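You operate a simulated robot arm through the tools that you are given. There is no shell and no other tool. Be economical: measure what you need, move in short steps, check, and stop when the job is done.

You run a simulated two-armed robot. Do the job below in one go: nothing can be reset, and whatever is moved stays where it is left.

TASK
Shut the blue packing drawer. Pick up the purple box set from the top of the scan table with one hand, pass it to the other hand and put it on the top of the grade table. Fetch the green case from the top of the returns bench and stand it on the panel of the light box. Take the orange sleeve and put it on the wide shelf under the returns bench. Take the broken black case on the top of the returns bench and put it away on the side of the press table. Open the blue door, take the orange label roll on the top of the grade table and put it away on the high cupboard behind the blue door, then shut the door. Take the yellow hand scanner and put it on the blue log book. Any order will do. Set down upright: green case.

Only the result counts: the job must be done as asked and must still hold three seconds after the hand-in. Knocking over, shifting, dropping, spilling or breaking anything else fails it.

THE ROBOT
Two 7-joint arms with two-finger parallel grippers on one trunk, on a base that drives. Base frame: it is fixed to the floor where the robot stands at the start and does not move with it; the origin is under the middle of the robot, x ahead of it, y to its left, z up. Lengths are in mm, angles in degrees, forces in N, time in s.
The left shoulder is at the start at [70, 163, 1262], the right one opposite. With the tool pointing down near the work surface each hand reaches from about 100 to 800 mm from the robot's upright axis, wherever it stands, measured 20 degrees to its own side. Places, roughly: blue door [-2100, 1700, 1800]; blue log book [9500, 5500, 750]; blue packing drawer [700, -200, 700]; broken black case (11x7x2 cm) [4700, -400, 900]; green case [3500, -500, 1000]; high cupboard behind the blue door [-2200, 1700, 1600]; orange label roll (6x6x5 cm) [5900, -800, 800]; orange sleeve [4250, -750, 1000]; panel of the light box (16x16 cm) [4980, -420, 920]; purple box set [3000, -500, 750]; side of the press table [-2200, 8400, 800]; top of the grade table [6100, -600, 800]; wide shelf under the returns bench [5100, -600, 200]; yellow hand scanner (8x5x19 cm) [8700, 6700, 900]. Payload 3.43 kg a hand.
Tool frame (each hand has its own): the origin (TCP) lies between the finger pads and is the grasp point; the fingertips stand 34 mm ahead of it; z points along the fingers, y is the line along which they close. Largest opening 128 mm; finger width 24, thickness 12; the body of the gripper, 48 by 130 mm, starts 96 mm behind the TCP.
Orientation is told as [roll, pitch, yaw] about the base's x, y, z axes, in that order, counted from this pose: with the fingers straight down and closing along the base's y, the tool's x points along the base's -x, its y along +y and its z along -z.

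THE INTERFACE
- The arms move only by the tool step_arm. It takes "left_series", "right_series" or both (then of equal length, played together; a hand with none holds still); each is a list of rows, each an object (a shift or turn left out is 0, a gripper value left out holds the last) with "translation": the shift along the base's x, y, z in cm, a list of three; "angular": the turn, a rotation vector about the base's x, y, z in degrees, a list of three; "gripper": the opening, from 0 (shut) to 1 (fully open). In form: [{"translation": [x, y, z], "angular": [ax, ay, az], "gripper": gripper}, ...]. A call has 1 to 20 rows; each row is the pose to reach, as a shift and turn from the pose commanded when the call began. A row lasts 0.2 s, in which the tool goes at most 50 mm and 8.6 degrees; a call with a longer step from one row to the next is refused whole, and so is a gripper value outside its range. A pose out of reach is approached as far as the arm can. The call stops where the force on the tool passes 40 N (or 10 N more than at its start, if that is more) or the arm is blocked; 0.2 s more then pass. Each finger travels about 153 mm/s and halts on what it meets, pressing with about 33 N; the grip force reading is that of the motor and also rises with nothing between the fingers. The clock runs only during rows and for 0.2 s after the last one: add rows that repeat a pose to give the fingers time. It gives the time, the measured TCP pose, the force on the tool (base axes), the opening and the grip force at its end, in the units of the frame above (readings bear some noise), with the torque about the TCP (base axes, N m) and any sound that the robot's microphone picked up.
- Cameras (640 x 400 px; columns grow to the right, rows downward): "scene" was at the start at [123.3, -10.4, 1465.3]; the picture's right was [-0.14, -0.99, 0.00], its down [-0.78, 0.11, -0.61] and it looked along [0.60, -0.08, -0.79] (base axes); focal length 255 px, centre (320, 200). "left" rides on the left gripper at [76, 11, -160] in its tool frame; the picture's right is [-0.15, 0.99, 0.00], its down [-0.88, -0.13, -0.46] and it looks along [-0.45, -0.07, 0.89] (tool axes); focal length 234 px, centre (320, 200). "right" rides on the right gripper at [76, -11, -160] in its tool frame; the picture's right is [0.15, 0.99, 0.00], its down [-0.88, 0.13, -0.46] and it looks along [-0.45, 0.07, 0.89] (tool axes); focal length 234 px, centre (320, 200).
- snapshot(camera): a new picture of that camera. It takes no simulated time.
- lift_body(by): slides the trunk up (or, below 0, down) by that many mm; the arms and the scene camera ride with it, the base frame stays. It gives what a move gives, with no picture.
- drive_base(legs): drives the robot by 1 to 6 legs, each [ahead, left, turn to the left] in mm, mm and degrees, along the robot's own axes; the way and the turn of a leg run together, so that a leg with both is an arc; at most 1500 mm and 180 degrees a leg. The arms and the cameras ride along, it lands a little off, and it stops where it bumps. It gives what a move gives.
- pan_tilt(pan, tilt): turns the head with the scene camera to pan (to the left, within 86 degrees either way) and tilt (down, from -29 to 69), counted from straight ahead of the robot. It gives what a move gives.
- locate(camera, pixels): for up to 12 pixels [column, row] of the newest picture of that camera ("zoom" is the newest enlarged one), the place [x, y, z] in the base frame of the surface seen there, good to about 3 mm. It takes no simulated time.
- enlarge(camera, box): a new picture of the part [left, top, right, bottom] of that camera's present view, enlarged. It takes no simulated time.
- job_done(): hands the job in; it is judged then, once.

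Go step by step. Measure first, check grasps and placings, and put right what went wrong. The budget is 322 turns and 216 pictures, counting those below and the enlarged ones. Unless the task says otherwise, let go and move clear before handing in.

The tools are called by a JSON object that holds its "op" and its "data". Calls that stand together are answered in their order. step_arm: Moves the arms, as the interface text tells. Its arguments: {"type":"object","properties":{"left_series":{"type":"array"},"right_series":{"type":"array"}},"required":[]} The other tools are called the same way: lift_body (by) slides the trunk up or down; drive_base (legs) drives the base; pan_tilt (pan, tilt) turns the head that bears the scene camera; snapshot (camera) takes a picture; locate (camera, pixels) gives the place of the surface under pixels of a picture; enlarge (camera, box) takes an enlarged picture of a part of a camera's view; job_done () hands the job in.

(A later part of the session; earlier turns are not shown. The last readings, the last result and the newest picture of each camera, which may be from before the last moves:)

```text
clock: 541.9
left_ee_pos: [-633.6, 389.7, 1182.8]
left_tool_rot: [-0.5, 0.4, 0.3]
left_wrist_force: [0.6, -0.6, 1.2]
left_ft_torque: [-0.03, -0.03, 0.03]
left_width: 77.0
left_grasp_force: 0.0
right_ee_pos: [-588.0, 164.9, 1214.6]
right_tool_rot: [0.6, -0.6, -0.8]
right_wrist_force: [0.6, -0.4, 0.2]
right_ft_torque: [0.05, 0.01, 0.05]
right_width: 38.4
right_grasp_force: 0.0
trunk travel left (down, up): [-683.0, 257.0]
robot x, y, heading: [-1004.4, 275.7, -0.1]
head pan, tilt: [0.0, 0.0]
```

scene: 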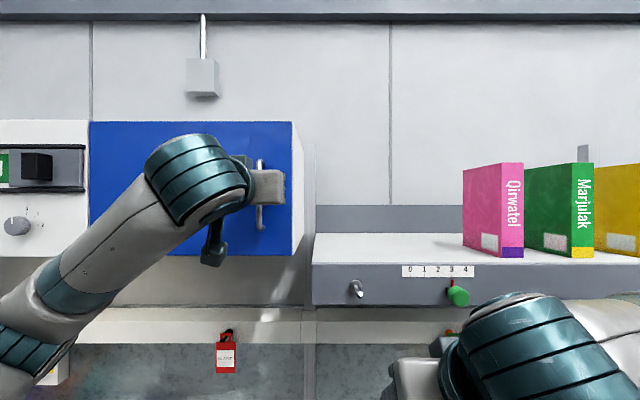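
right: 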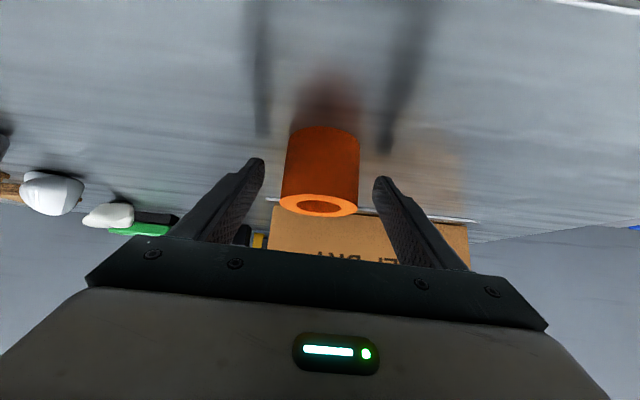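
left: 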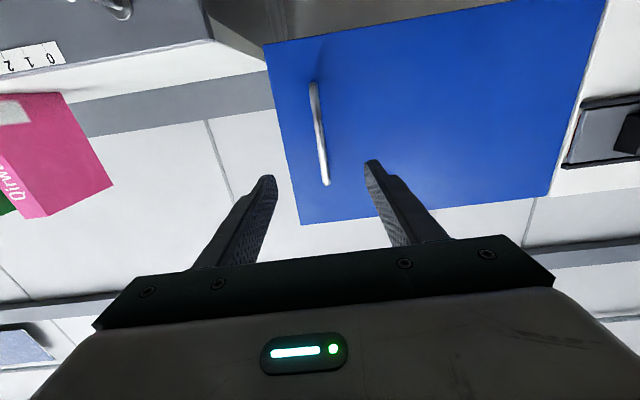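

{"op": "drive_base", "data": {"legs": [[1500, 30, 0], [1500, 0, 0], [1500, 0, 0]]}}

```text
refused: leg 1 is longer than a leg can be; nothing moved
```

{"op": "drive_base", "data": {"legs": [[1490, 30, 0], [1500, 0, 0], [1500, 0, 0]]}}

```text
clock: 563.5
left_ee_pos: [3884.0, 476.3, 1182.4]
left_tool_rot: [-0.5, 0.3, 3.3]
left_wrist_force: [0.3, -0.5, -0.4]
left_ft_torque: [-0.02, -0.02, -0.01]
left_width: 76.6
left_grasp_force: 0.1
right_ee_pos: [3941.5, 252.9, 1214.7]
right_tool_rot: [0.5, -0.6, 2.1]
right_wrist_force: [0.7, 0.6, -0.2]
right_ft_torque: [0.02, 0.01, -0.04]
right_width: 38.3
right_grasp_force: 0.2
trunk travel left (down, up): [-683.0, 257.0]
robot x, y, heading: [3520.0, 344.7, 2.8]
head pan, tilt: [0.0, 0.0]
```

{"op": "drive_base", "data": {"legs": [[0, 0, -2.8], [1500, 0, 0], [650, 0, 0], [0, 0, 90], [1500, 0, 0], [1200, 0, 0]]}}

{"op": "pan_tilt", "data": {"pan": -35, "tilt": 12}}

{"op": "snapshot", "data": {"camera": "scene"}}

```text
clock: 591.6
left_ee_pos: [5359.8, 3529.4, 1181.5]
left_tool_rot: [-0.6, 0.4, 94.9]
left_wrist_force: [-0.1, 0.0, -0.6]
left_ft_torque: [-0.01, -0.01, 0.01]
left_width: 76.7
left_grasp_force: 0.0
right_ee_pos: [5580.9, 3592.1, 1215.1]
right_tool_rot: [0.6, -0.5, 93.9]
right_wrist_force: [-0.4, -0.9, -0.5]
right_ft_torque: [-0.02, 0.0, 0.02]
right_width: 38.3
right_grasp_force: 0.0
trunk travel left (down, up): [-683.0, 257.0]
robot x, y, heading: [5506.6, 3171.3, 94.5]
head pan, tilt: [0.0, 0.0]
```

```text
clock: 592.6
left_ee_pos: [5360.4, 3529.2, 1181.0]
left_tool_rot: [-0.5, 0.3, 94.9]
left_wrist_force: [0.4, 1.0, -0.1]
left_ft_torque: [0.0, 0.01, -0.02]
left_width: 76.5
left_grasp_force: 0.1
right_ee_pos: [5579.9, 3591.7, 1214.6]
right_tool_rot: [0.6, -0.6, 93.9]
right_wrist_force: [-0.2, -0.9, 0.0]
right_ft_torque: [0.0, -0.01, -0.01]
right_width: 38.3
right_grasp_force: 0.0
trunk travel left (down, up): [-683.0, 257.0]
robot x, y, heading: [5505.8, 3169.4, 94.5]
head pan, tilt: [-35.0, 12.0]
```

```text
52 pictures are left
```

scene: 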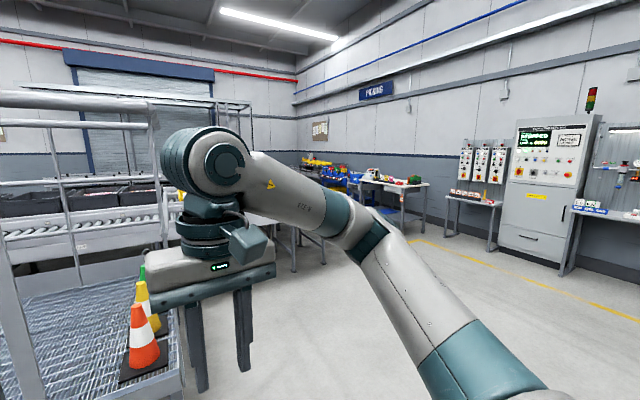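

{"op": "drive_base", "data": {"legs": [[0, 0, -55], [1500, 0, 0], [1500, 0, 0]]}}

{"op": "pan_tilt", "data": {"pan": 5, "tilt": 15}}

{"op": "snapshot", "data": {"camera": "scene"}}

```text
clock: 609.7
left_ee_pos: [7987.9, 5505.0, 1181.5]
left_tool_rot: [-0.6, 0.4, 42.0]
left_wrist_force: [0.1, 0.0, -0.4]
left_ft_torque: [-0.03, -0.01, 0.0]
left_width: 77.2
left_grasp_force: 0.1
right_ee_pos: [8170.7, 5366.7, 1214.7]
right_tool_rot: [0.6, -0.6, 41.0]
right_wrist_force: [0.8, 0.2, 0.2]
right_ft_torque: [0.0, 0.03, 0.02]
right_width: 38.3
right_grasp_force: 0.0
trunk travel left (down, up): [-683.0, 257.0]
robot x, y, heading: [7788.6, 5170.4, 42.0]
head pan, tilt: [-35.0, 12.0]
```

```text
clock: 610.8
left_ee_pos: [7989.2, 5503.6, 1182.7]
left_tool_rot: [-0.7, 0.3, 42.0]
left_wrist_force: [-0.2, 0.0, 0.1]
left_ft_torque: [-0.03, 0.01, 0.01]
left_width: 76.9
left_grasp_force: 0.0
right_ee_pos: [8170.5, 5367.3, 1216.1]
right_tool_rot: [0.7, -0.7, 40.9]
right_wrist_force: [-0.5, -0.1, -0.8]
right_ft_torque: [-0.01, 0.01, -0.01]
right_width: 38.4
right_grasp_force: 0.0
trunk travel left (down, up): [-683.0, 257.0]
robot x, y, heading: [7785.6, 5173.3, 41.6]
head pan, tilt: [5.0, 15.0]
```

```text
51 pictures are left
```

scene: 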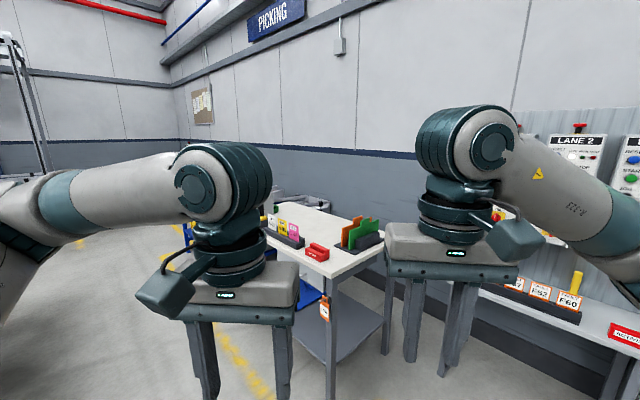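

{"op": "locate", "data": {"camera": "scene", "pixels": [[320, 245], [365, 235], [280, 225], [575, 280], [323, 310], [545, 300], [350, 270], [625, 335], [300, 215]]}}

{"op": "enlarge", "data": {"camera": "scene", "box": [250, 180, 640, 380]}}

```text
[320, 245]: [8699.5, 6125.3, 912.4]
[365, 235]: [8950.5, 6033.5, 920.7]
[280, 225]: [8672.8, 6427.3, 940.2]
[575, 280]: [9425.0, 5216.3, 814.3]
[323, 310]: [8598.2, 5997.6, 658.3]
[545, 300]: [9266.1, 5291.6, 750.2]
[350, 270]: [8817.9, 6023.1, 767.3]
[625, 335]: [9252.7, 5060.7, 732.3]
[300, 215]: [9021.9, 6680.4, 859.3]
```

```text
1.64 times, centred on (445, 280) of scene
```

zoom: 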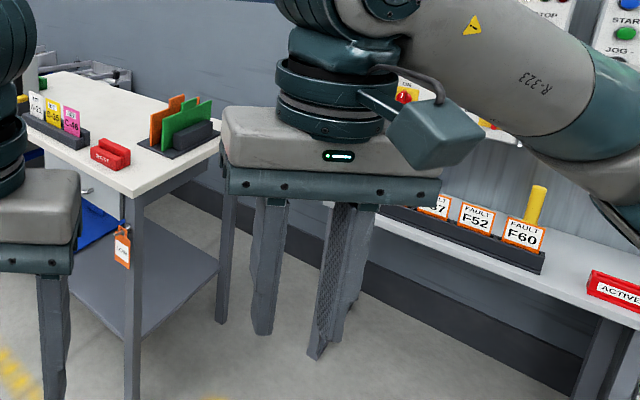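

{"op": "drive_base", "data": {"legs": [[0, 0, 48.4], [1430, -120, 0], [0, 0, -90]]}}

{"op": "pan_tilt", "data": {"pan": 0, "tilt": 35}}

{"op": "snapshot", "data": {"camera": "scene"}}

```text
clock: 623.8
left_ee_pos: [8285.7, 6706.3, 1181.7]
left_tool_rot: [-0.5, 0.3, 1.7]
left_wrist_force: [0.0, 1.4, 0.4]
left_ft_torque: [-0.02, 0.01, 0.03]
left_width: 76.7
left_grasp_force: 0.0
right_ee_pos: [8337.8, 6484.3, 1213.9]
right_tool_rot: [0.6, -0.7, 0.6]
right_wrist_force: [-0.5, 0.2, -0.2]
right_ft_torque: [0.03, -0.01, -0.01]
right_width: 38.3
right_grasp_force: 0.0
trunk travel left (down, up): [-683.0, 257.0]
robot x, y, heading: [7919.2, 6586.2, 1.4]
head pan, tilt: [5.0, 15.0]
```

```text
clock: 624.6
left_ee_pos: [8287.0, 6707.5, 1181.3]
left_tool_rot: [-0.6, 0.3, 1.7]
left_wrist_force: [0.3, -0.2, 0.5]
left_ft_torque: [0.01, 0.01, -0.03]
left_width: 76.8
left_grasp_force: 0.0
right_ee_pos: [8337.2, 6484.7, 1213.5]
right_tool_rot: [0.6, -0.6, 0.6]
right_wrist_force: [0.0, 0.2, -0.3]
right_ft_torque: [0.01, 0.0, -0.03]
right_width: 38.3
right_grasp_force: 0.1
trunk travel left (down, up): [-683.0, 257.0]
robot x, y, heading: [7919.4, 6585.3, 1.0]
head pan, tilt: [0.0, 35.0]
```

```text
49 pictures are left
```

scene: 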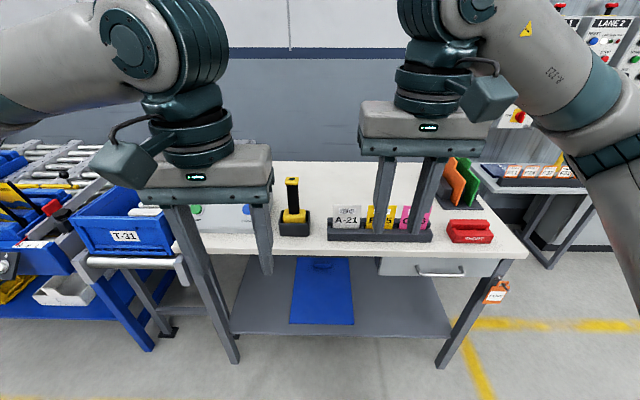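

{"op": "enlarge", "data": {"camera": "scene", "box": [240, 160, 360, 260]}}

{"op": "locate", "data": {"camera": "zoom", "pixels": [[285, 80], [285, 70], [275, 130], [300, 130], [260, 220], [325, 220], [260, 265], [325, 265], [285, 190], [240, 280]]}}

```text
4.00 times, centred on (300, 210) of scene
```

zoom: 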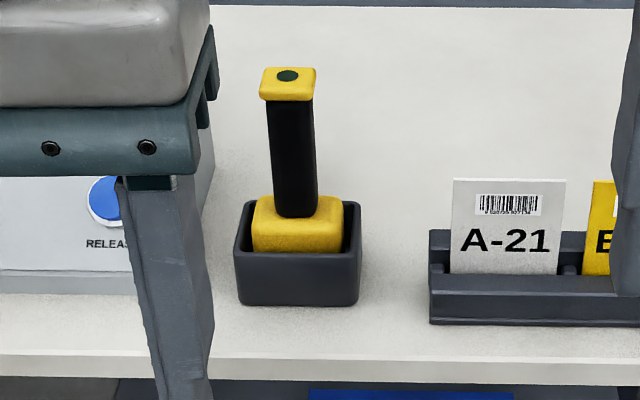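

```text
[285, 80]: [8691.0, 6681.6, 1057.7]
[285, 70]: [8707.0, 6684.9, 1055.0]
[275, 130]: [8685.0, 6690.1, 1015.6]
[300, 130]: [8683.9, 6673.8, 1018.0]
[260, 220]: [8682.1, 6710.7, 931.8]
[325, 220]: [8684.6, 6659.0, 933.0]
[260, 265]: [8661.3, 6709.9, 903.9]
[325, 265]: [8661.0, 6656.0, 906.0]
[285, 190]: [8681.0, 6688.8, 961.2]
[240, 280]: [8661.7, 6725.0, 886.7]
```

Scanner stands in its cradle: handle x≈8697, y≈6682, cap top z 1057. Close in and position the left hand above.

{"op": "drive_base", "data": {"legs": [[210, 0, -1]]}}

{"op": "step_arm", "data": {"left_series": [{"translation": [4, -0.5, 0], "gripper": 0.6}, {"translation": [8, -1, 0]}, {"translation": [12, -1.5, 0]}, {"translation": [16, -1.5, 0]}, {"translation": [19, -1.5, 0]}, {"translation": [19, -1.5, 0]}]}}

{"op": "snapshot", "data": {"camera": "left"}}

```text
clock: 626.3
left_ee_pos: [8502.7, 6704.4, 1182.1]
left_tool_rot: [-0.6, 0.2, 0.7]
left_wrist_force: [0.1, 0.3, 1.0]
left_ft_torque: [0.0, 0.02, -0.01]
left_width: 76.8
left_grasp_force: 0.0
right_ee_pos: [8549.5, 6479.0, 1214.9]
right_tool_rot: [0.6, -0.7, -0.4]
right_wrist_force: [0.3, -0.4, -0.1]
right_ft_torque: [0.0, 0.02, 0.0]
right_width: 38.4
right_grasp_force: 0.1
trunk travel left (down, up): [-683.0, 257.0]
robot x, y, heading: [8133.8, 6588.0, 0.2]
head pan, tilt: [0.0, 35.0]
```

```text
clock: 627.7
left_ee_pos: [8695.1, 6689.6, 1182.2]
left_tool_rot: [-0.6, 0.2, 0.6]
left_wrist_force: [0.3, 0.5, 0.2]
left_ft_torque: [0.02, 0.0, -0.02]
left_width: 76.8
left_grasp_force: 0.1
right_ee_pos: [8549.3, 6479.5, 1215.5]
right_tool_rot: [0.6, -0.7, -0.4]
right_wrist_force: [0.0, -0.3, -0.3]
right_ft_torque: [-0.01, 0.02, -0.03]
right_width: 38.5
right_grasp_force: 0.1
trunk travel left (down, up): [-683.0, 257.0]
robot x, y, heading: [8132.5, 6587.7, 0.2]
head pan, tilt: [0.0, 35.0]
```

```text
47 pictures are left
```

left: 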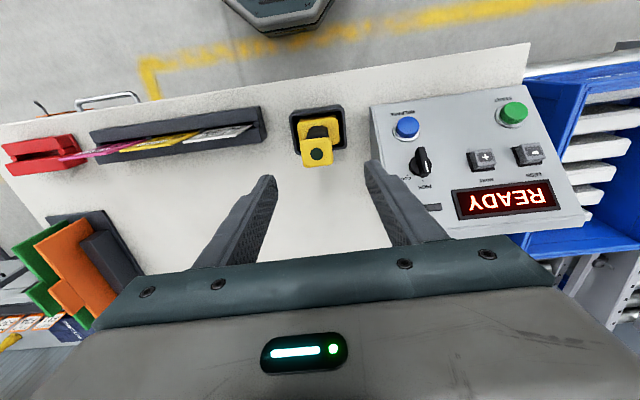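

{"op": "locate", "data": {"camera": "left", "pixels": [[303, 142], [332, 140], [304, 165], [332, 163], [317, 154], [294, 130], [340, 122]]}}

```text
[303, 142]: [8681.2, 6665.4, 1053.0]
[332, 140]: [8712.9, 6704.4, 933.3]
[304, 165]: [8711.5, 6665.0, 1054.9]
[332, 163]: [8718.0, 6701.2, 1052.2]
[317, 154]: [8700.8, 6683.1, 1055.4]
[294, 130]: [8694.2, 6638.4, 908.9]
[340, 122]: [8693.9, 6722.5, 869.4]
```

{"op": "step_arm", "data": {"left_series": [{"translation": [0.3, -0.6, -3], "gripper": 0.5}, {"translation": [0.3, -0.6, -7]}, {"translation": [0.3, -0.6, -11]}, {"translation": [0.3, -0.6, -15]}, {"translation": [0.3, -0.6, -18]}, {"translation": [0.3, -0.6, -18]}, {"translation": [0.3, -0.6, -18], "gripper": 0.3}, {"translation": [0.3, -0.6, -18], "gripper": 0.1}, {"translation": [0.3, -0.6, -18], "gripper": 0}, {"translation": [0.3, -0.6, -18]}]}}

{"op": "snapshot", "data": {"camera": "left"}}

```text
clock: 629.9
left_ee_pos: [8696.5, 6684.3, 1002.7]
left_tool_rot: [-0.6, 0.3, 0.7]
left_wrist_force: [0.5, -0.4, 0.8]
left_ft_torque: [-0.05, -0.08, -0.03]
left_width: 39.5
left_grasp_force: 32.4
right_ee_pos: [8547.9, 6479.2, 1214.8]
right_tool_rot: [0.6, -0.6, -0.4]
right_wrist_force: [0.1, -0.3, -0.1]
right_ft_torque: [0.0, -0.01, -0.02]
right_width: 38.2
right_grasp_force: 0.0
trunk travel left (down, up): [-683.0, 257.0]
robot x, y, heading: [8133.2, 6582.4, 0.1]
head pan, tilt: [0.0, 35.0]
```

```text
46 pictures are left
```

left: 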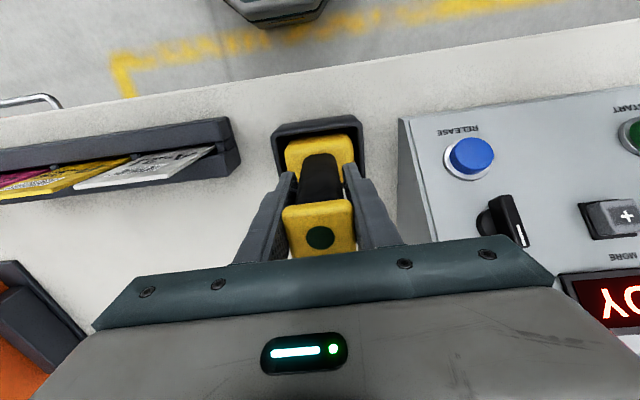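

Gripped at 39.5 mm. Lift straight out of the cradle and check.

{"op": "step_arm", "data": {"left_series": [{"translation": [0, 0, 2]}, {"translation": [0, 0, 5]}, {"translation": [0, 0, 9]}, {"translation": [0, 0, 13]}, {"translation": [0, 0, 17]}]}}

{"op": "snapshot", "data": {"camera": "scene"}}

```text
clock: 631.1
left_ee_pos: [8696.7, 6681.5, 1172.0]
left_tool_rot: [-0.6, 0.2, 0.6]
left_wrist_force: [-0.4, -0.6, -1.4]
left_ft_torque: [0.04, 0.01, -0.01]
left_width: 40.0
left_grasp_force: 33.2
right_ee_pos: [8547.4, 6479.8, 1215.0]
right_tool_rot: [0.5, -0.7, -0.4]
right_wrist_force: [0.4, -0.5, -0.3]
right_ft_torque: [0.0, -0.02, -0.02]
right_width: 38.5
right_grasp_force: 0.0
trunk travel left (down, up): [-683.0, 257.0]
robot x, y, heading: [8132.7, 6586.9, 0.4]
head pan, tilt: [0.0, 35.0]
```

```text
45 pictures are left
```

scene: 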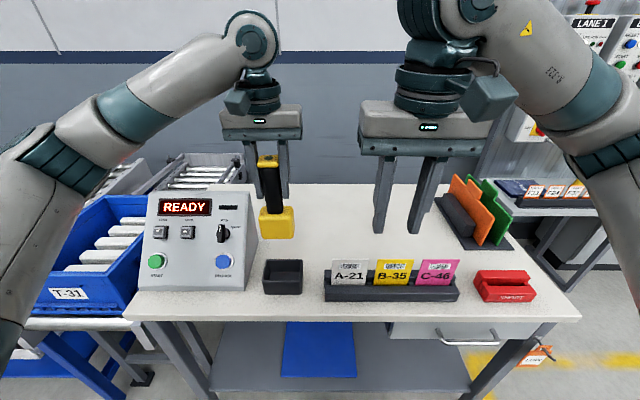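

Scanner is lifted. The blue log book seems to be on the lane bench at (517,187). Drive there.

{"op": "drive_base", "data": {"legs": [[-330, 0, 0], [0, -1140, 0], [650, 0, 0]]}}

{"op": "snapshot", "data": {"camera": "scene"}}

```text
clock: 641.9
left_ee_pos: [9013.1, 5506.6, 1171.1]
left_tool_rot: [-0.6, 0.3, -0.9]
left_wrist_force: [0.1, 0.1, -1.5]
left_ft_torque: [-0.04, 0.01, 0.01]
left_width: 39.8
left_grasp_force: 33.2
right_ee_pos: [8858.6, 5307.9, 1215.5]
right_tool_rot: [0.6, -0.8, -1.9]
right_wrist_force: [-0.7, -0.7, 0.5]
right_ft_torque: [0.0, 0.01, -0.03]
right_width: 38.4
right_grasp_force: 0.0
trunk travel left (down, up): [-683.0, 257.0]
robot x, y, heading: [8442.0, 5421.2, -1.4]
head pan, tilt: [0.0, 35.0]
```

```text
44 pictures are left
```

scene: 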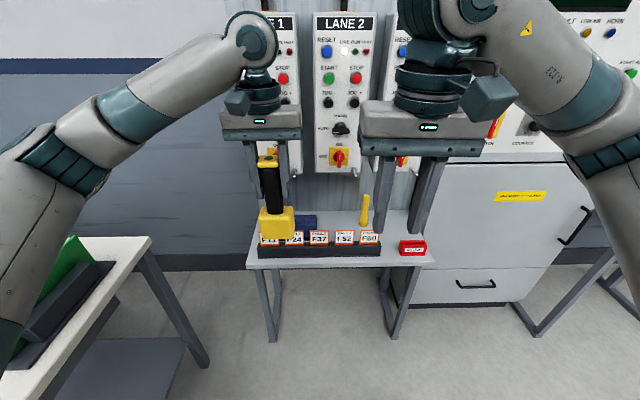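

{"op": "step_arm", "data": {"left_series": [{"translation": [-2, 3, 1]}, {"translation": [-4, 6, 2]}, {"translation": [-6, 9, 3]}, {"translation": [-8, 12, 4]}, {"translation": [-9, 15, 4]}], "right_series": [{"translation": [-2, -1, 1]}, {"translation": [-4, -2, 2]}, {"translation": [-5, -3, 2]}, {"translation": [-5, -4, 2]}, {"translation": [-5, -4, 2]}]}}

{"op": "enlarge", "data": {"camera": "scene", "box": [230, 170, 450, 300]}}

```text
clock: 643.1
left_ee_pos: [8921.7, 5656.5, 1212.9]
left_tool_rot: [-0.7, 0.3, -0.9]
left_wrist_force: [0.0, 0.9, -1.7]
left_ft_torque: [-0.02, -0.01, 0.0]
left_width: 39.7
left_grasp_force: 33.3
right_ee_pos: [8808.0, 5269.3, 1238.4]
right_tool_rot: [0.5, -0.7, -1.9]
right_wrist_force: [-0.3, 0.2, 0.1]
right_ft_torque: [-0.03, -0.02, 0.0]
right_width: 38.0
right_grasp_force: 0.0
trunk travel left (down, up): [-683.0, 257.0]
robot x, y, heading: [8443.9, 5419.5, -1.6]
head pan, tilt: [0.0, 35.0]
```

```text
2.91 times, centred on (340, 235) of scene
```

zoom: 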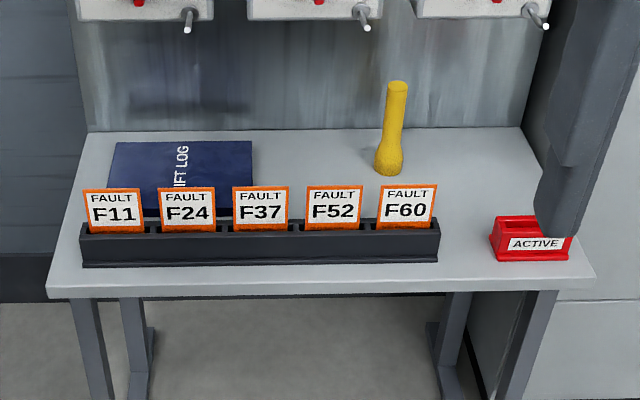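

{"op": "locate", "data": {"camera": "zoom", "pixels": [[115, 145], [250, 143], [180, 160], [120, 180], [248, 180], [220, 165], [140, 160], [90, 195], [235, 195], [150, 230], [300, 200], [70, 215]]}}

```text
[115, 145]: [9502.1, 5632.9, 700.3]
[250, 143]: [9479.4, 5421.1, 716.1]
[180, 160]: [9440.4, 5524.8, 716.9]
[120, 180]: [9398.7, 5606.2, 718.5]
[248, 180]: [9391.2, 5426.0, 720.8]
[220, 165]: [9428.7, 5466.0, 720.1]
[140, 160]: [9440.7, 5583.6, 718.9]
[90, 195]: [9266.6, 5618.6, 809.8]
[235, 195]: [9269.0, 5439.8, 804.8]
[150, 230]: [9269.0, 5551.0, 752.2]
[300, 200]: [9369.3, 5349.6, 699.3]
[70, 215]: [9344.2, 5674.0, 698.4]
```

{"op": "locate", "data": {"camera": "zoom", "pixels": [[140, 8], [187, 22], [310, 8], [365, 20], [395, 90], [388, 165], [150, 60]]}}

{"op": "enlarge", "data": {"camera": "scene", "box": [180, 100, 300, 240]}}

```text
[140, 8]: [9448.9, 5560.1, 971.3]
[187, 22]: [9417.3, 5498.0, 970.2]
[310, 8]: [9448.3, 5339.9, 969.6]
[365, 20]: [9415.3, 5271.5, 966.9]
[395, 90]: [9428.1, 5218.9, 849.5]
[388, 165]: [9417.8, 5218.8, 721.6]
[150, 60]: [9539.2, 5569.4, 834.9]
```

```text
2.86 times, centred on (240, 170) of scene
```

zoom: 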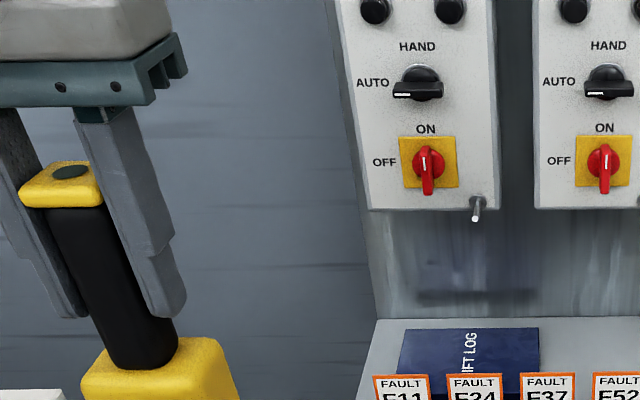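

{"op": "pan_tilt", "data": {"pan": 5, "tilt": 38}}

{"op": "drive_base", "data": {"legs": [[250, 0, 1.5]]}}

{"op": "snapshot", "data": {"camera": "scene"}}

```text
clock: 643.8
left_ee_pos: [8922.1, 5654.3, 1214.5]
left_tool_rot: [-0.6, 0.3, -0.9]
left_wrist_force: [-0.2, -0.3, -1.1]
left_ft_torque: [-0.02, 0.0, 0.01]
left_width: 39.7
left_grasp_force: 32.6
right_ee_pos: [8808.8, 5268.2, 1236.8]
right_tool_rot: [0.6, -0.6, -1.9]
right_wrist_force: [0.6, -0.2, -0.2]
right_ft_torque: [0.0, -0.01, 0.03]
right_width: 38.3
right_grasp_force: 0.1
trunk travel left (down, up): [-683.0, 257.0]
robot x, y, heading: [8445.7, 5424.9, -1.3]
head pan, tilt: [5.0, 38.0]
```

```text
clock: 645.6
left_ee_pos: [9173.1, 5668.8, 1213.3]
left_tool_rot: [-0.6, 0.2, 1.0]
left_wrist_force: [1.1, -0.5, -1.4]
left_ft_torque: [0.01, 0.0, -0.03]
left_width: 39.8
left_grasp_force: 33.5
right_ee_pos: [9071.2, 5277.6, 1236.4]
right_tool_rot: [0.6, -0.7, -0.1]
right_wrist_force: [-0.5, -0.5, -0.2]
right_ft_torque: [0.01, 0.01, 0.02]
right_width: 38.2
right_grasp_force: 0.0
trunk travel left (down, up): [-683.0, 257.0]
robot x, y, heading: [8705.4, 5419.1, 0.7]
head pan, tilt: [5.0, 38.0]
```

```text
41 pictures are left
```

scene: 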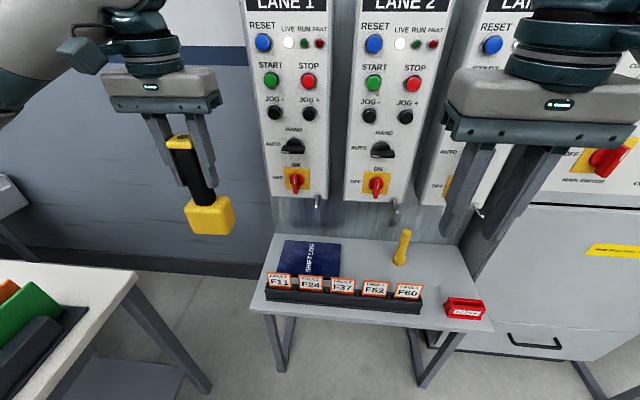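

{"op": "enlarge", "data": {"camera": "scene", "box": [250, 130, 430, 320]}}

{"op": "locate", "data": {"camera": "zoom", "pixels": [[190, 236], [310, 240], [175, 290], [300, 298], [230, 305], [180, 300], [288, 300], [225, 130], [218, 120], [250, 150], [232, 298], [165, 310]]}}

```text
2.11 times, centred on (340, 225) of scene
```

zoom: 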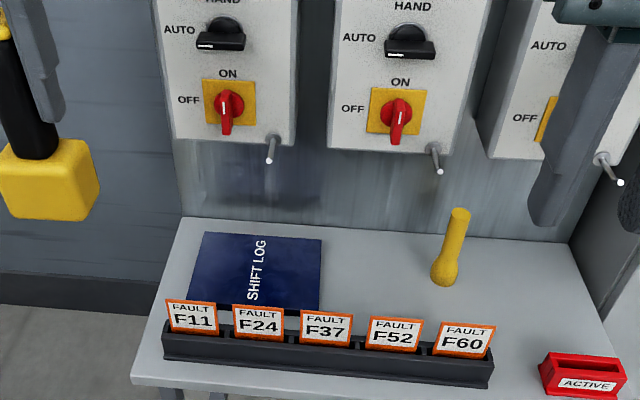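

```text
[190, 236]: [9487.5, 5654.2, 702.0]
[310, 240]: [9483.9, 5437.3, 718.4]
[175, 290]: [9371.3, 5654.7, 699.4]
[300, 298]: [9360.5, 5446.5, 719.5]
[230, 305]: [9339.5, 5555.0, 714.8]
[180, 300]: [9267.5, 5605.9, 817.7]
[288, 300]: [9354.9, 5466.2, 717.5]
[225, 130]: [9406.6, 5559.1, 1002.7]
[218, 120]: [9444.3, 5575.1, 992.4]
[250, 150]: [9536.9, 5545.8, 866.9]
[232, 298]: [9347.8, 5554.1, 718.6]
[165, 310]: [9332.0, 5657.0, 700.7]
```

{"op": "locate", "data": {"camera": "scene", "pixels": [[188, 205], [232, 205], [210, 215], [210, 200], [205, 182], [180, 140], [200, 232], [215, 199]]}}

{"op": "snapshot", "data": {"camera": "left"}}

```text
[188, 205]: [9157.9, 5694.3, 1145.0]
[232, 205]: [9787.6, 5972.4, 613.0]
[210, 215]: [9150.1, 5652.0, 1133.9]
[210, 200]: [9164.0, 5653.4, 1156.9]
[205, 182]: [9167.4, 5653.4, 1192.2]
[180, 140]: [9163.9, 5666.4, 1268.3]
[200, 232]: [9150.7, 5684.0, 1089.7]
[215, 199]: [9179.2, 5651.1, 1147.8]
```

```text
39 pictures are left
```

left: 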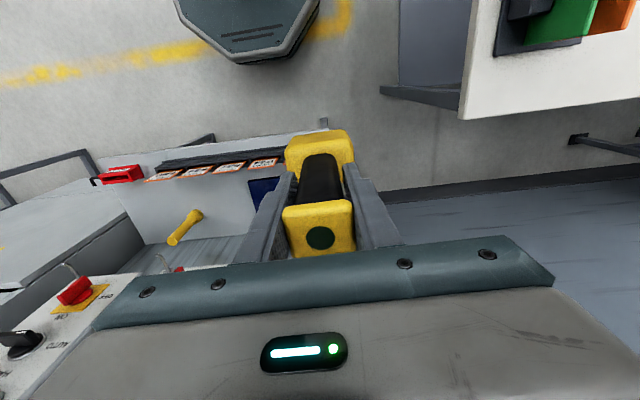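

Book: x 9338–9485, y ≈5428–5625, top z 719; the lane knobs protrude to x≈9406. I'll set the scanner at TCP (9370, 5478). Move above.

{"op": "step_arm", "data": {"left_series": [{"translation": [2.8, -2.8, 0]}, {"translation": [5.6, -5.6, 0]}, {"translation": [8.4, -8.4, 0]}, {"translation": [11.2, -11.2, 0]}, {"translation": [14, -14, 0]}, {"translation": [16.8, -16.8, 0]}, {"translation": [19.7, -19.1, 0]}, {"translation": [19.7, -19.1, -4]}, {"translation": [19.7, -19.1, -8]}, {"translation": [19.7, -19.1, -12]}, {"translation": [19.7, -19.1, -16]}, {"translation": [19.7, -19.1, -20]}, {"translation": [19.7, -19.1, -20]}]}}

{"op": "snapshot", "data": {"camera": "scene"}}

{"op": "snapshot", "data": {"camera": "left"}}

```text
clock: 648.0
left_ee_pos: [9371.1, 5478.6, 1089.2]
left_tool_rot: [-1.1, -0.4, 0.8]
left_wrist_force: [-5.9, 0.1, 17.0]
left_ft_torque: [0.34, 0.46, 0.08]
left_width: 39.7
left_grasp_force: 32.4
right_ee_pos: [9070.8, 5277.9, 1237.9]
right_tool_rot: [0.6, -0.7, -0.1]
right_wrist_force: [0.2, -0.6, -0.3]
right_ft_torque: [-0.02, 0.1, 0.01]
right_width: 38.2
right_grasp_force: 0.1
trunk travel left (down, up): [-683.0, 257.0]
robot x, y, heading: [8703.1, 5423.1, 0.6]
head pan, tilt: [5.0, 38.0]
stopped in row 11 (left hand): the force on the tool passed its limit at 96 N (the readings are from after the stop); the commanded pose is now the measured one
```

```text
38 pictures are left
```

scene: 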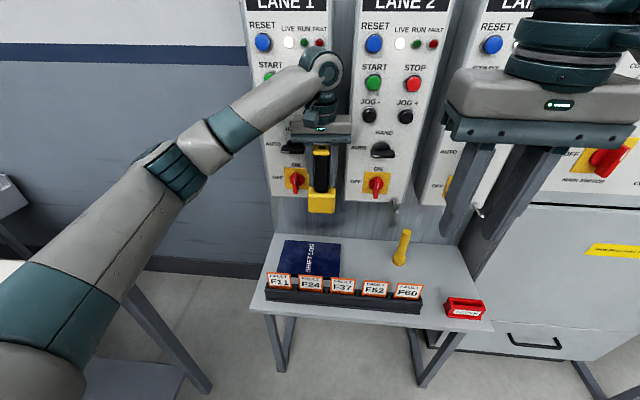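

```text
37 pictures are left
```

left: 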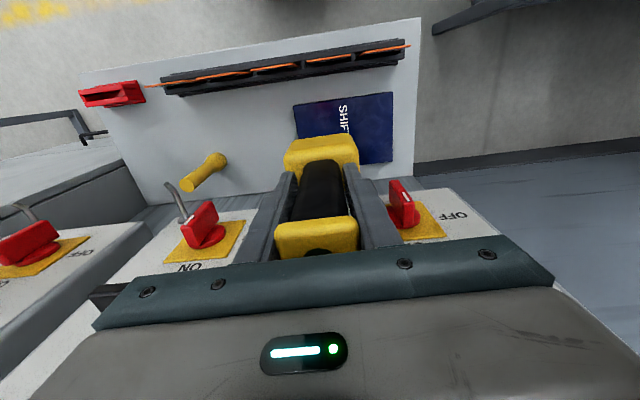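

The scanner head struck a hook on the panel (y≈5498, x≈9417, z≈970). Raise and pull back, then inspect the scanner in the hand.

{"op": "step_arm", "data": {"left_series": [{"translation": [0, 0, 3]}, {"translation": [0, 0, 6]}, {"translation": [-4, 0, 7]}, {"translation": [-8, 0, 7]}, {"translation": [-12, 0, 7]}]}}

{"op": "enlarge", "data": {"camera": "scene", "box": [240, 20, 440, 220]}}

{"op": "snapshot", "data": {"camera": "left"}}

```text
clock: 649.2
left_ee_pos: [9251.4, 5480.4, 1156.2]
left_tool_rot: [-0.9, -0.3, 0.9]
left_wrist_force: [-0.2, -0.3, -1.5]
left_ft_torque: [0.01, -0.06, 0.02]
left_width: 39.6
left_grasp_force: 33.4
right_ee_pos: [9072.2, 5277.2, 1238.0]
right_tool_rot: [0.7, -0.7, 0.0]
right_wrist_force: [-0.6, 0.2, 0.3]
right_ft_torque: [0.0, -0.01, -0.01]
right_width: 38.6
right_grasp_force: 0.0
trunk travel left (down, up): [-683.0, 257.0]
robot x, y, heading: [8703.9, 5421.5, 0.2]
head pan, tilt: [5.0, 38.0]
```

```text
2.00 times, centred on (340, 120) of scene
```

zoom: 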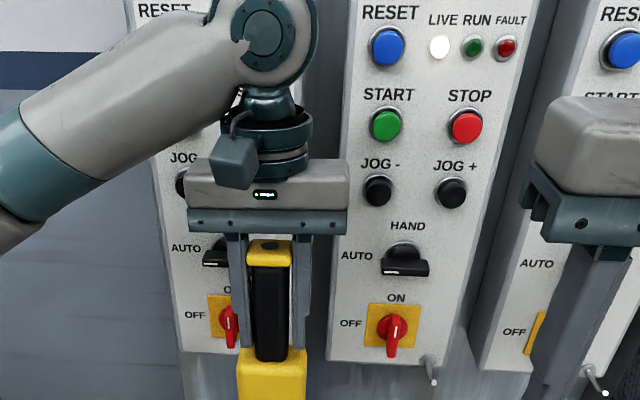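

```text
35 pictures are left
```

left: 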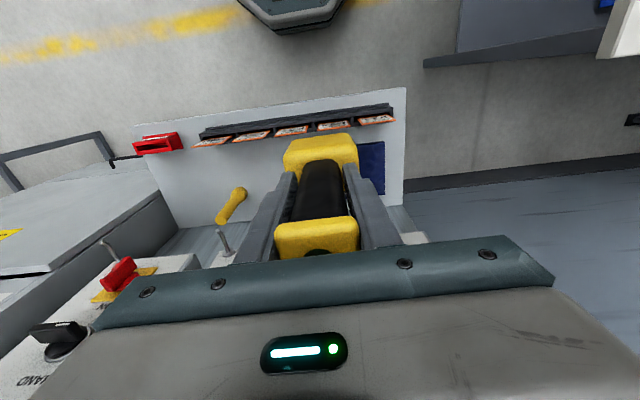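

{"op": "locate", "data": {"camera": "zoom", "pixels": [[270, 258], [268, 243], [270, 280], [270, 345], [270, 385], [240, 385], [303, 385], [270, 357]]}}

```text
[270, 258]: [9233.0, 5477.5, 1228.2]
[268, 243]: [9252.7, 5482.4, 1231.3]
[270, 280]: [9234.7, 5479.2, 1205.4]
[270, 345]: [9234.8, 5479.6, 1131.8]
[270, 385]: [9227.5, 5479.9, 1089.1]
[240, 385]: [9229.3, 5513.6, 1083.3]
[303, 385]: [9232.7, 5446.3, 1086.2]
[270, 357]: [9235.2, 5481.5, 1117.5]
```

Scanner slid 21 mm up in the grip but is upright (bottom now ≈ TCP−115; head x −23…+27). Descend nearer to me first (x 9338), then slide under the hook.

{"op": "step_arm", "data": {"left_series": [{"translation": [4, 0, 0]}, {"translation": [8.6, 0, -2]}, {"translation": [8.6, 0, -6]}, {"translation": [8.6, 0, -10]}, {"translation": [8.6, 0, -14]}, {"translation": [8.6, 0, -18]}, {"translation": [8.6, 0, -20]}, {"translation": [8.6, 0, -20]}]}}

{"op": "snapshot", "data": {"camera": "left"}}

{"op": "enlarge", "data": {"camera": "scene", "box": [230, 90, 430, 320]}}

```text
refused: row 2 steps farther than a row can; nothing moved
```

```text
34 pictures are left
```

left: 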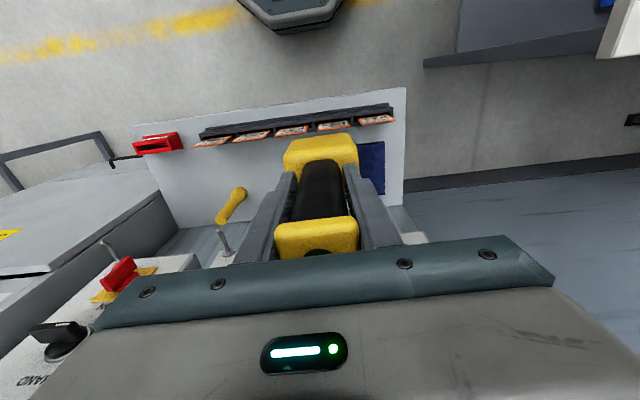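

```text
1.74 times, centred on (330, 205) of scene
```

zoom: 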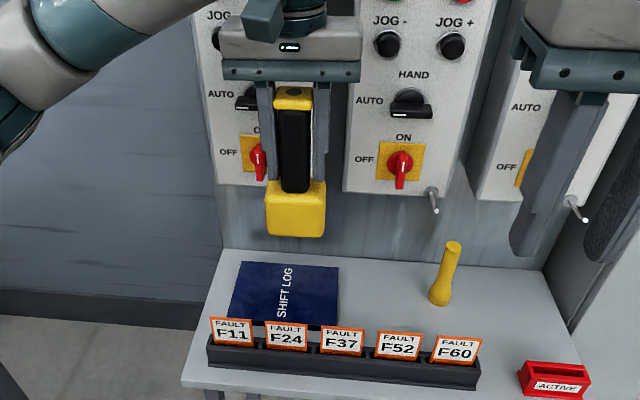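

{"op": "step_arm", "data": {"left_series": [{"translation": [4, 0, 0]}, {"translation": [8.2, 0, -2]}, {"translation": [8.6, 0, -6]}, {"translation": [8.6, 0, -10]}, {"translation": [8.6, 0, -14]}, {"translation": [8.6, 0, -18]}, {"translation": [8.6, 0, -20]}, {"translation": [8.6, 0, -20]}]}}

{"op": "snapshot", "data": {"camera": "left"}}

```text
clock: 651.0
left_ee_pos: [9338.3, 5473.8, 954.8]
left_tool_rot: [-1.0, -0.4, 0.9]
left_wrist_force: [0.2, -0.1, -2.1]
left_ft_torque: [0.01, 0.01, 0.01]
left_width: 39.5
left_grasp_force: 33.1
right_ee_pos: [9072.6, 5278.7, 1237.7]
right_tool_rot: [0.5, -0.7, 0.0]
right_wrist_force: [-0.7, 0.0, 0.0]
right_ft_torque: [-0.01, 0.0, 0.04]
right_width: 38.2
right_grasp_force: 0.1
trunk travel left (down, up): [-683.0, 257.0]
robot x, y, heading: [8701.7, 5423.4, 0.6]
head pan, tilt: [5.0, 38.0]
```

```text
32 pictures are left
```

left: 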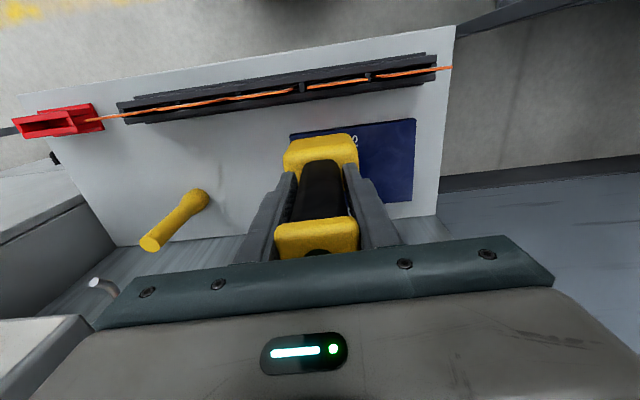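

{"op": "locate", "data": {"camera": "left", "pixels": [[293, 135], [412, 122], [410, 195], [375, 130], [372, 190], [430, 60], [120, 290], [95, 285]]}}

```text
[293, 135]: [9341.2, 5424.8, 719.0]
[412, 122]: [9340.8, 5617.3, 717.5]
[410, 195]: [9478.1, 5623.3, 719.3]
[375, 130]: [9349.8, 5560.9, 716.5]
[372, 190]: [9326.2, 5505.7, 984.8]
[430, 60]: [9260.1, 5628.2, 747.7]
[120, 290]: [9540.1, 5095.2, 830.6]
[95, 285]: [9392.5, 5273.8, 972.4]
```

Book: x 9338–9480, y 5423–5620. Slide to (9361, 5490) below the hook and lower to contact.

{"op": "step_arm", "data": {"left_series": [{"translation": [1.2, 0.8, 0]}, {"translation": [2.3, 1.6, 0]}, {"translation": [2.3, 1.6, -3]}, {"translation": [2.3, 1.6, -6]}, {"translation": [2.3, 1.6, -9]}, {"translation": [2.3, 1.6, -11]}, {"translation": [2.3, 1.6, -11.5]}]}}

{"op": "enlarge", "data": {"camera": "scene", "box": [230, 130, 430, 320]}}

```text
clock: 652.3
left_ee_pos: [9363.8, 5492.4, 874.4]
left_tool_rot: [-1.6, -1.3, 0.9]
left_wrist_force: [-25.8, 6.1, 18.4]
left_ft_torque: [-0.54, -2.86, 0.28]
left_width: 39.6
left_grasp_force: 33.1
right_ee_pos: [9070.1, 5277.2, 1238.2]
right_tool_rot: [0.6, -0.8, 0.0]
right_wrist_force: [1.1, 0.4, 0.3]
right_ft_torque: [0.0, 0.1, 0.0]
right_width: 38.4
right_grasp_force: 0.0
trunk travel left (down, up): [-683.0, 257.0]
robot x, y, heading: [8705.1, 5424.1, 0.4]
head pan, tilt: [5.0, 38.0]
stopped in row 6 (left hand): the force on the tool passed its limit at 49 N (the readings are from after the stop); the commanded pose is now the measured one
```

```text
2.11 times, centred on (330, 225) of scene
```

zoom: 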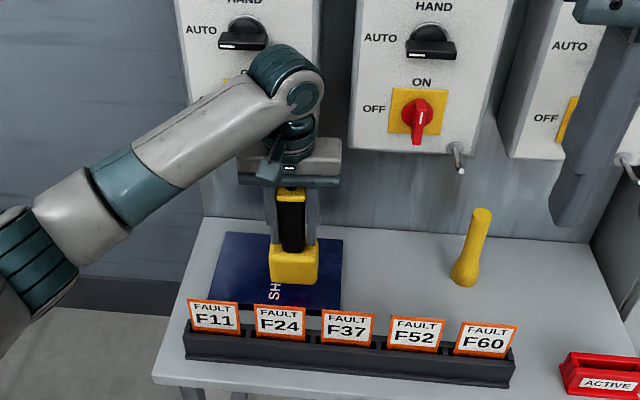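

The gripper body touches the hook, so an upright hand can't go deep enough. I'll set the scanner upright on free bench space (y≈5378) and regrip it with the tool tilted 45°. First retreat and move over.

{"op": "step_arm", "data": {"left_series": [{"translation": [-1.5, 0, 0]}, {"translation": [-3, 0, 0]}, {"translation": [-3, -3.5, 0]}, {"translation": [-3, -7, 0]}, {"translation": [-3, -10.5, 0]}, {"translation": [-2.4, -11.4, 0]}, {"translation": [-2.4, -11.4, 0]}]}}

{"op": "step_arm", "data": {"left_series": [{"translation": [0, 0, -1.5]}, {"translation": [0, 0, -3]}, {"translation": [0, 0, -4.5]}, {"translation": [0, 0, -5.5]}, {"translation": [0, 0, -6]}, {"translation": [0, 0, -6.4]}, {"translation": [0, 0, -6.8]}]}}

{"op": "enlarge", "data": {"camera": "scene", "box": [230, 130, 430, 320]}}

```text
clock: 653.9
left_ee_pos: [9340.6, 5377.9, 874.8]
left_tool_rot: [-1.3, -1.3, 0.9]
left_wrist_force: [-0.4, -0.5, -2.0]
left_ft_torque: [0.01, -0.02, -0.01]
left_width: 39.3
left_grasp_force: 32.9
right_ee_pos: [9072.9, 5278.4, 1237.6]
right_tool_rot: [0.6, -0.5, -0.1]
right_wrist_force: [-0.1, 0.3, -1.0]
right_ft_torque: [0.04, 0.0, 0.02]
right_width: 37.9
right_grasp_force: 0.0
trunk travel left (down, up): [-683.0, 257.0]
robot x, y, heading: [8703.6, 5424.5, 0.5]
head pan, tilt: [5.0, 38.0]
```

```text
clock: 655.5
left_ee_pos: [9341.9, 5377.5, 808.5]
left_tool_rot: [-1.5, -1.5, 0.8]
left_wrist_force: [3.0, -4.9, 25.7]
left_ft_torque: [0.6, 0.25, -0.01]
left_width: 39.7
left_grasp_force: 33.4
right_ee_pos: [9070.5, 5276.9, 1237.0]
right_tool_rot: [0.6, -0.7, 0.0]
right_wrist_force: [-0.2, 1.0, 0.4]
right_ft_torque: [-0.02, -0.06, 0.04]
right_width: 38.4
right_grasp_force: 0.0
trunk travel left (down, up): [-683.0, 257.0]
robot x, y, heading: [8703.1, 5424.2, 0.9]
head pan, tilt: [5.0, 38.0]
```

```text
2.11 times, centred on (330, 225) of scene
```

zoom: 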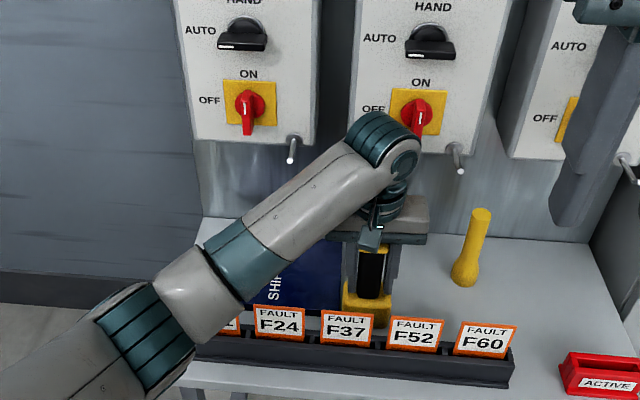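

Bench contact. Open slightly and see whether it stands by itself.

{"op": "step_arm", "data": {"left_series": [{"translation": [0, 0, 0.2]}, {"translation": [0, 0, 0.2], "gripper": 0.36}, {"translation": [0, 0, 0.2], "gripper": 0.42}, {"translation": [0, 0, 0.2], "gripper": 0.5}, {"translation": [0, 0, 0.2], "gripper": 0.5}, {"translation": [0, 0, 0.2]}]}}

{"op": "snapshot", "data": {"camera": "left"}}

```text
clock: 656.9
left_ee_pos: [9341.5, 5379.0, 806.4]
left_tool_rot: [-1.4, -1.2, 0.9]
left_wrist_force: [0.4, -0.1, 0.5]
left_ft_torque: [0.02, 0.01, -0.03]
left_width: 63.8
left_grasp_force: 0.1
right_ee_pos: [9073.3, 5277.9, 1237.2]
right_tool_rot: [0.6, -0.6, 0.0]
right_wrist_force: [0.5, 0.7, -0.3]
right_ft_torque: [0.03, 0.0, 0.01]
right_width: 38.6
right_grasp_force: 0.0
trunk travel left (down, up): [-683.0, 257.0]
robot x, y, heading: [8707.6, 5429.6, 0.7]
head pan, tilt: [5.0, 38.0]
```

```text
29 pictures are left
```

left: 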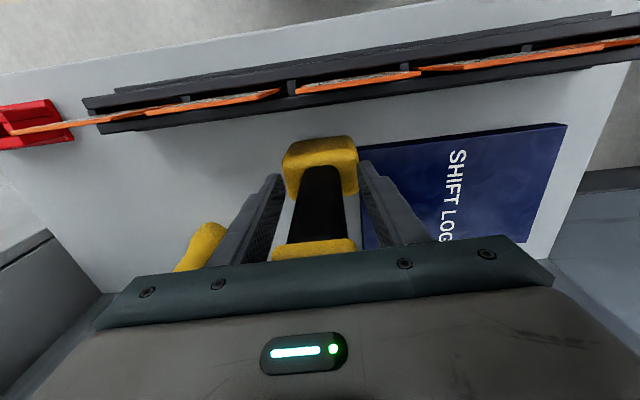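

It stands by itself. Raise, pull back, and tilt the tool 45° for the regrip.

{"op": "step_arm", "data": {"left_series": [{"translation": [0, 0, 3]}, {"translation": [0, 0, 7]}, {"translation": [0, 0, 11]}, {"translation": [0, 0, 15]}, {"translation": [-3, 0, 17]}, {"translation": [-6.5, 0, 18], "angular": [0, -8, 0]}, {"translation": [-10, 0, 18], "angular": [0, -16, 0]}, {"translation": [-12, 0, 18], "angular": [0, -24, 0]}, {"translation": [-13, 0, 17], "angular": [0, -32, 0]}, {"translation": [-13, 0, 16], "angular": [0, -40, 0]}, {"translation": [-12, 0, 15], "angular": [0, -45, 0]}, {"translation": [-10, 0, 13], "angular": [0, -45, 0]}, {"translation": [-10, 0, 13], "angular": [0, -45, 0]}]}}

{"op": "snapshot", "data": {"camera": "left"}}

```text
clock: 659.7
left_ee_pos: [9241.5, 5377.7, 934.8]
left_tool_rot: [-2.3, -46.1, 1.2]
left_wrist_force: [-0.9, -0.3, 1.3]
left_ft_torque: [0.0, 0.0, 0.03]
left_width: 63.8
left_grasp_force: 0.0
right_ee_pos: [9073.2, 5276.6, 1236.6]
right_tool_rot: [0.5, -0.6, 0.0]
right_wrist_force: [-0.3, -0.3, -0.6]
right_ft_torque: [0.0, -0.02, -0.01]
right_width: 38.6
right_grasp_force: 0.1
trunk travel left (down, up): [-683.0, 257.0]
robot x, y, heading: [8701.1, 5423.1, 0.6]
head pan, tilt: [5.0, 38.0]
```

```text
28 pictures are left
```

left: 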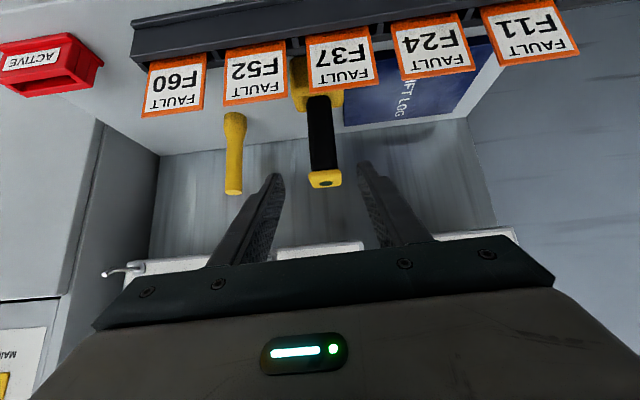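

{"op": "locate", "data": {"camera": "left", "pixels": [[323, 140], [320, 110], [325, 178], [312, 180], [340, 178], [312, 135], [336, 135]]}}

```text
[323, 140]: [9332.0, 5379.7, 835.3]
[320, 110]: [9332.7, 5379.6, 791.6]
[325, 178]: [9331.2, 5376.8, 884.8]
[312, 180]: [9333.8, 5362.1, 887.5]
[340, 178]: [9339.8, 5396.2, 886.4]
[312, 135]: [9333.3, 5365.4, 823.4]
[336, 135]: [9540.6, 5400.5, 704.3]
```

{"op": "step_arm", "data": {"left_series": [{"translation": [3, 0.1, -3]}, {"translation": [6, 0.2, -6]}, {"translation": [9, 0.2, -9]}, {"translation": [10.3, 0.2, -10.3]}, {"translation": [10.3, 0.2, -10.3]}, {"translation": [10.3, 0.2, -10.3], "gripper": 0.3}, {"translation": [10.3, 0.2, -10.3], "gripper": 0.15}, {"translation": [10.3, 0.2, -10.3], "gripper": 0}, {"translation": [10.3, 0.2, -10.3]}]}}

{"op": "snapshot", "data": {"camera": "left"}}

```text
clock: 661.7
left_ee_pos: [9344.3, 5381.7, 832.6]
left_tool_rot: [-2.3, -46.3, 1.3]
left_wrist_force: [-0.2, 1.8, 1.0]
left_ft_torque: [0.28, 0.0, 0.02]
left_width: 33.9
left_grasp_force: 33.7
right_ee_pos: [9071.8, 5277.6, 1237.3]
right_tool_rot: [0.5, -0.6, 0.1]
right_wrist_force: [0.1, 0.7, 0.3]
right_ft_torque: [-0.04, -0.02, 0.03]
right_width: 38.6
right_grasp_force: 0.1
trunk travel left (down, up): [-683.0, 257.0]
robot x, y, heading: [8704.4, 5421.8, 0.5]
head pan, tilt: [5.0, 38.0]
```

```text
27 pictures are left
```

left: 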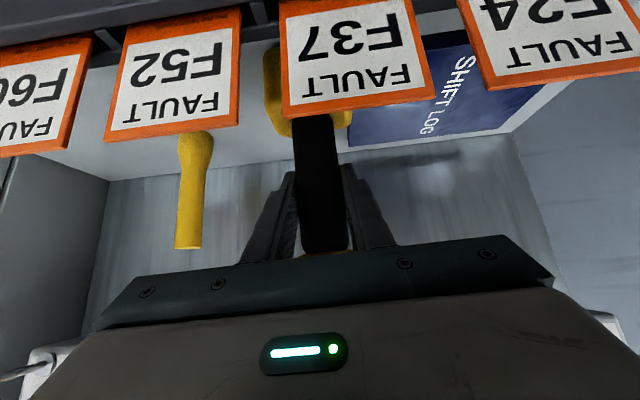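

Handle gripped (33.9 mm). Lift 32 mm, move over the book centre below the hooks.

{"op": "step_arm", "data": {"left_series": [{"translation": [0, 0, 1.5]}, {"translation": [0, 0, 3.3]}, {"translation": [1, 3, 3.3]}, {"translation": [2, 6, 3.3]}, {"translation": [3, 9, 3.3]}, {"translation": [4, 12, 3.3]}, {"translation": [5.5, 14, 3.3]}, {"translation": [6.3, 14.2, 3.3]}, {"translation": [6.3, 14.2, 3.3]}]}}

{"op": "enlarge", "data": {"camera": "scene", "box": [230, 130, 430, 320]}}

```text
clock: 663.7
left_ee_pos: [9405.7, 5522.0, 867.1]
left_tool_rot: [-2.3, -46.2, 1.3]
left_wrist_force: [0.4, 0.6, -1.0]
left_ft_torque: [-0.04, 0.04, -0.01]
left_width: 33.5
left_grasp_force: 33.2
right_ee_pos: [9073.7, 5279.0, 1237.1]
right_tool_rot: [0.7, -0.6, -0.1]
right_wrist_force: [-0.4, -0.4, 0.1]
right_ft_torque: [-0.02, 0.0, -0.02]
right_width: 38.0
right_grasp_force: 0.0
trunk travel left (down, up): [-683.0, 257.0]
robot x, y, heading: [8707.0, 5424.1, 0.5]
head pan, tilt: [5.0, 38.0]
```

```text
2.11 times, centred on (330, 225) of scene
```

zoom: 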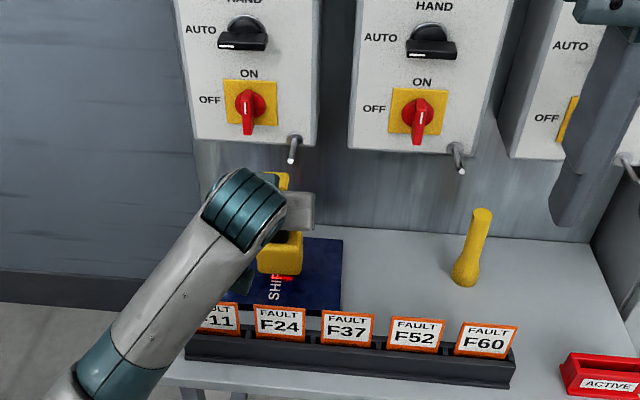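

Scanner is over the middle of the book. Lower to contact.

{"op": "step_arm", "data": {"left_series": [{"translation": [0, 0, -0.5]}, {"translation": [0, 0, -1]}, {"translation": [0, 0, -1.3]}, {"translation": [0, 0, -1.6]}, {"translation": [0, 0, -1.8]}]}}

```text
clock: 664.9
left_ee_pos: [9406.8, 5523.1, 850.0]
left_tool_rot: [-2.2, -46.4, 1.4]
left_wrist_force: [-3.0, -0.4, 6.1]
left_ft_torque: [0.27, 0.47, 0.11]
left_width: 33.9
left_grasp_force: 33.3
right_ee_pos: [9072.1, 5277.2, 1237.1]
right_tool_rot: [0.6, -0.7, 0.0]
right_wrist_force: [0.2, 0.6, 0.1]
right_ft_torque: [-0.01, 0.03, -0.01]
right_width: 38.3
right_grasp_force: 0.0
trunk travel left (down, up): [-683.0, 257.0]
robot x, y, heading: [8704.5, 5423.6, 0.5]
head pan, tilt: [5.0, 38.0]
```

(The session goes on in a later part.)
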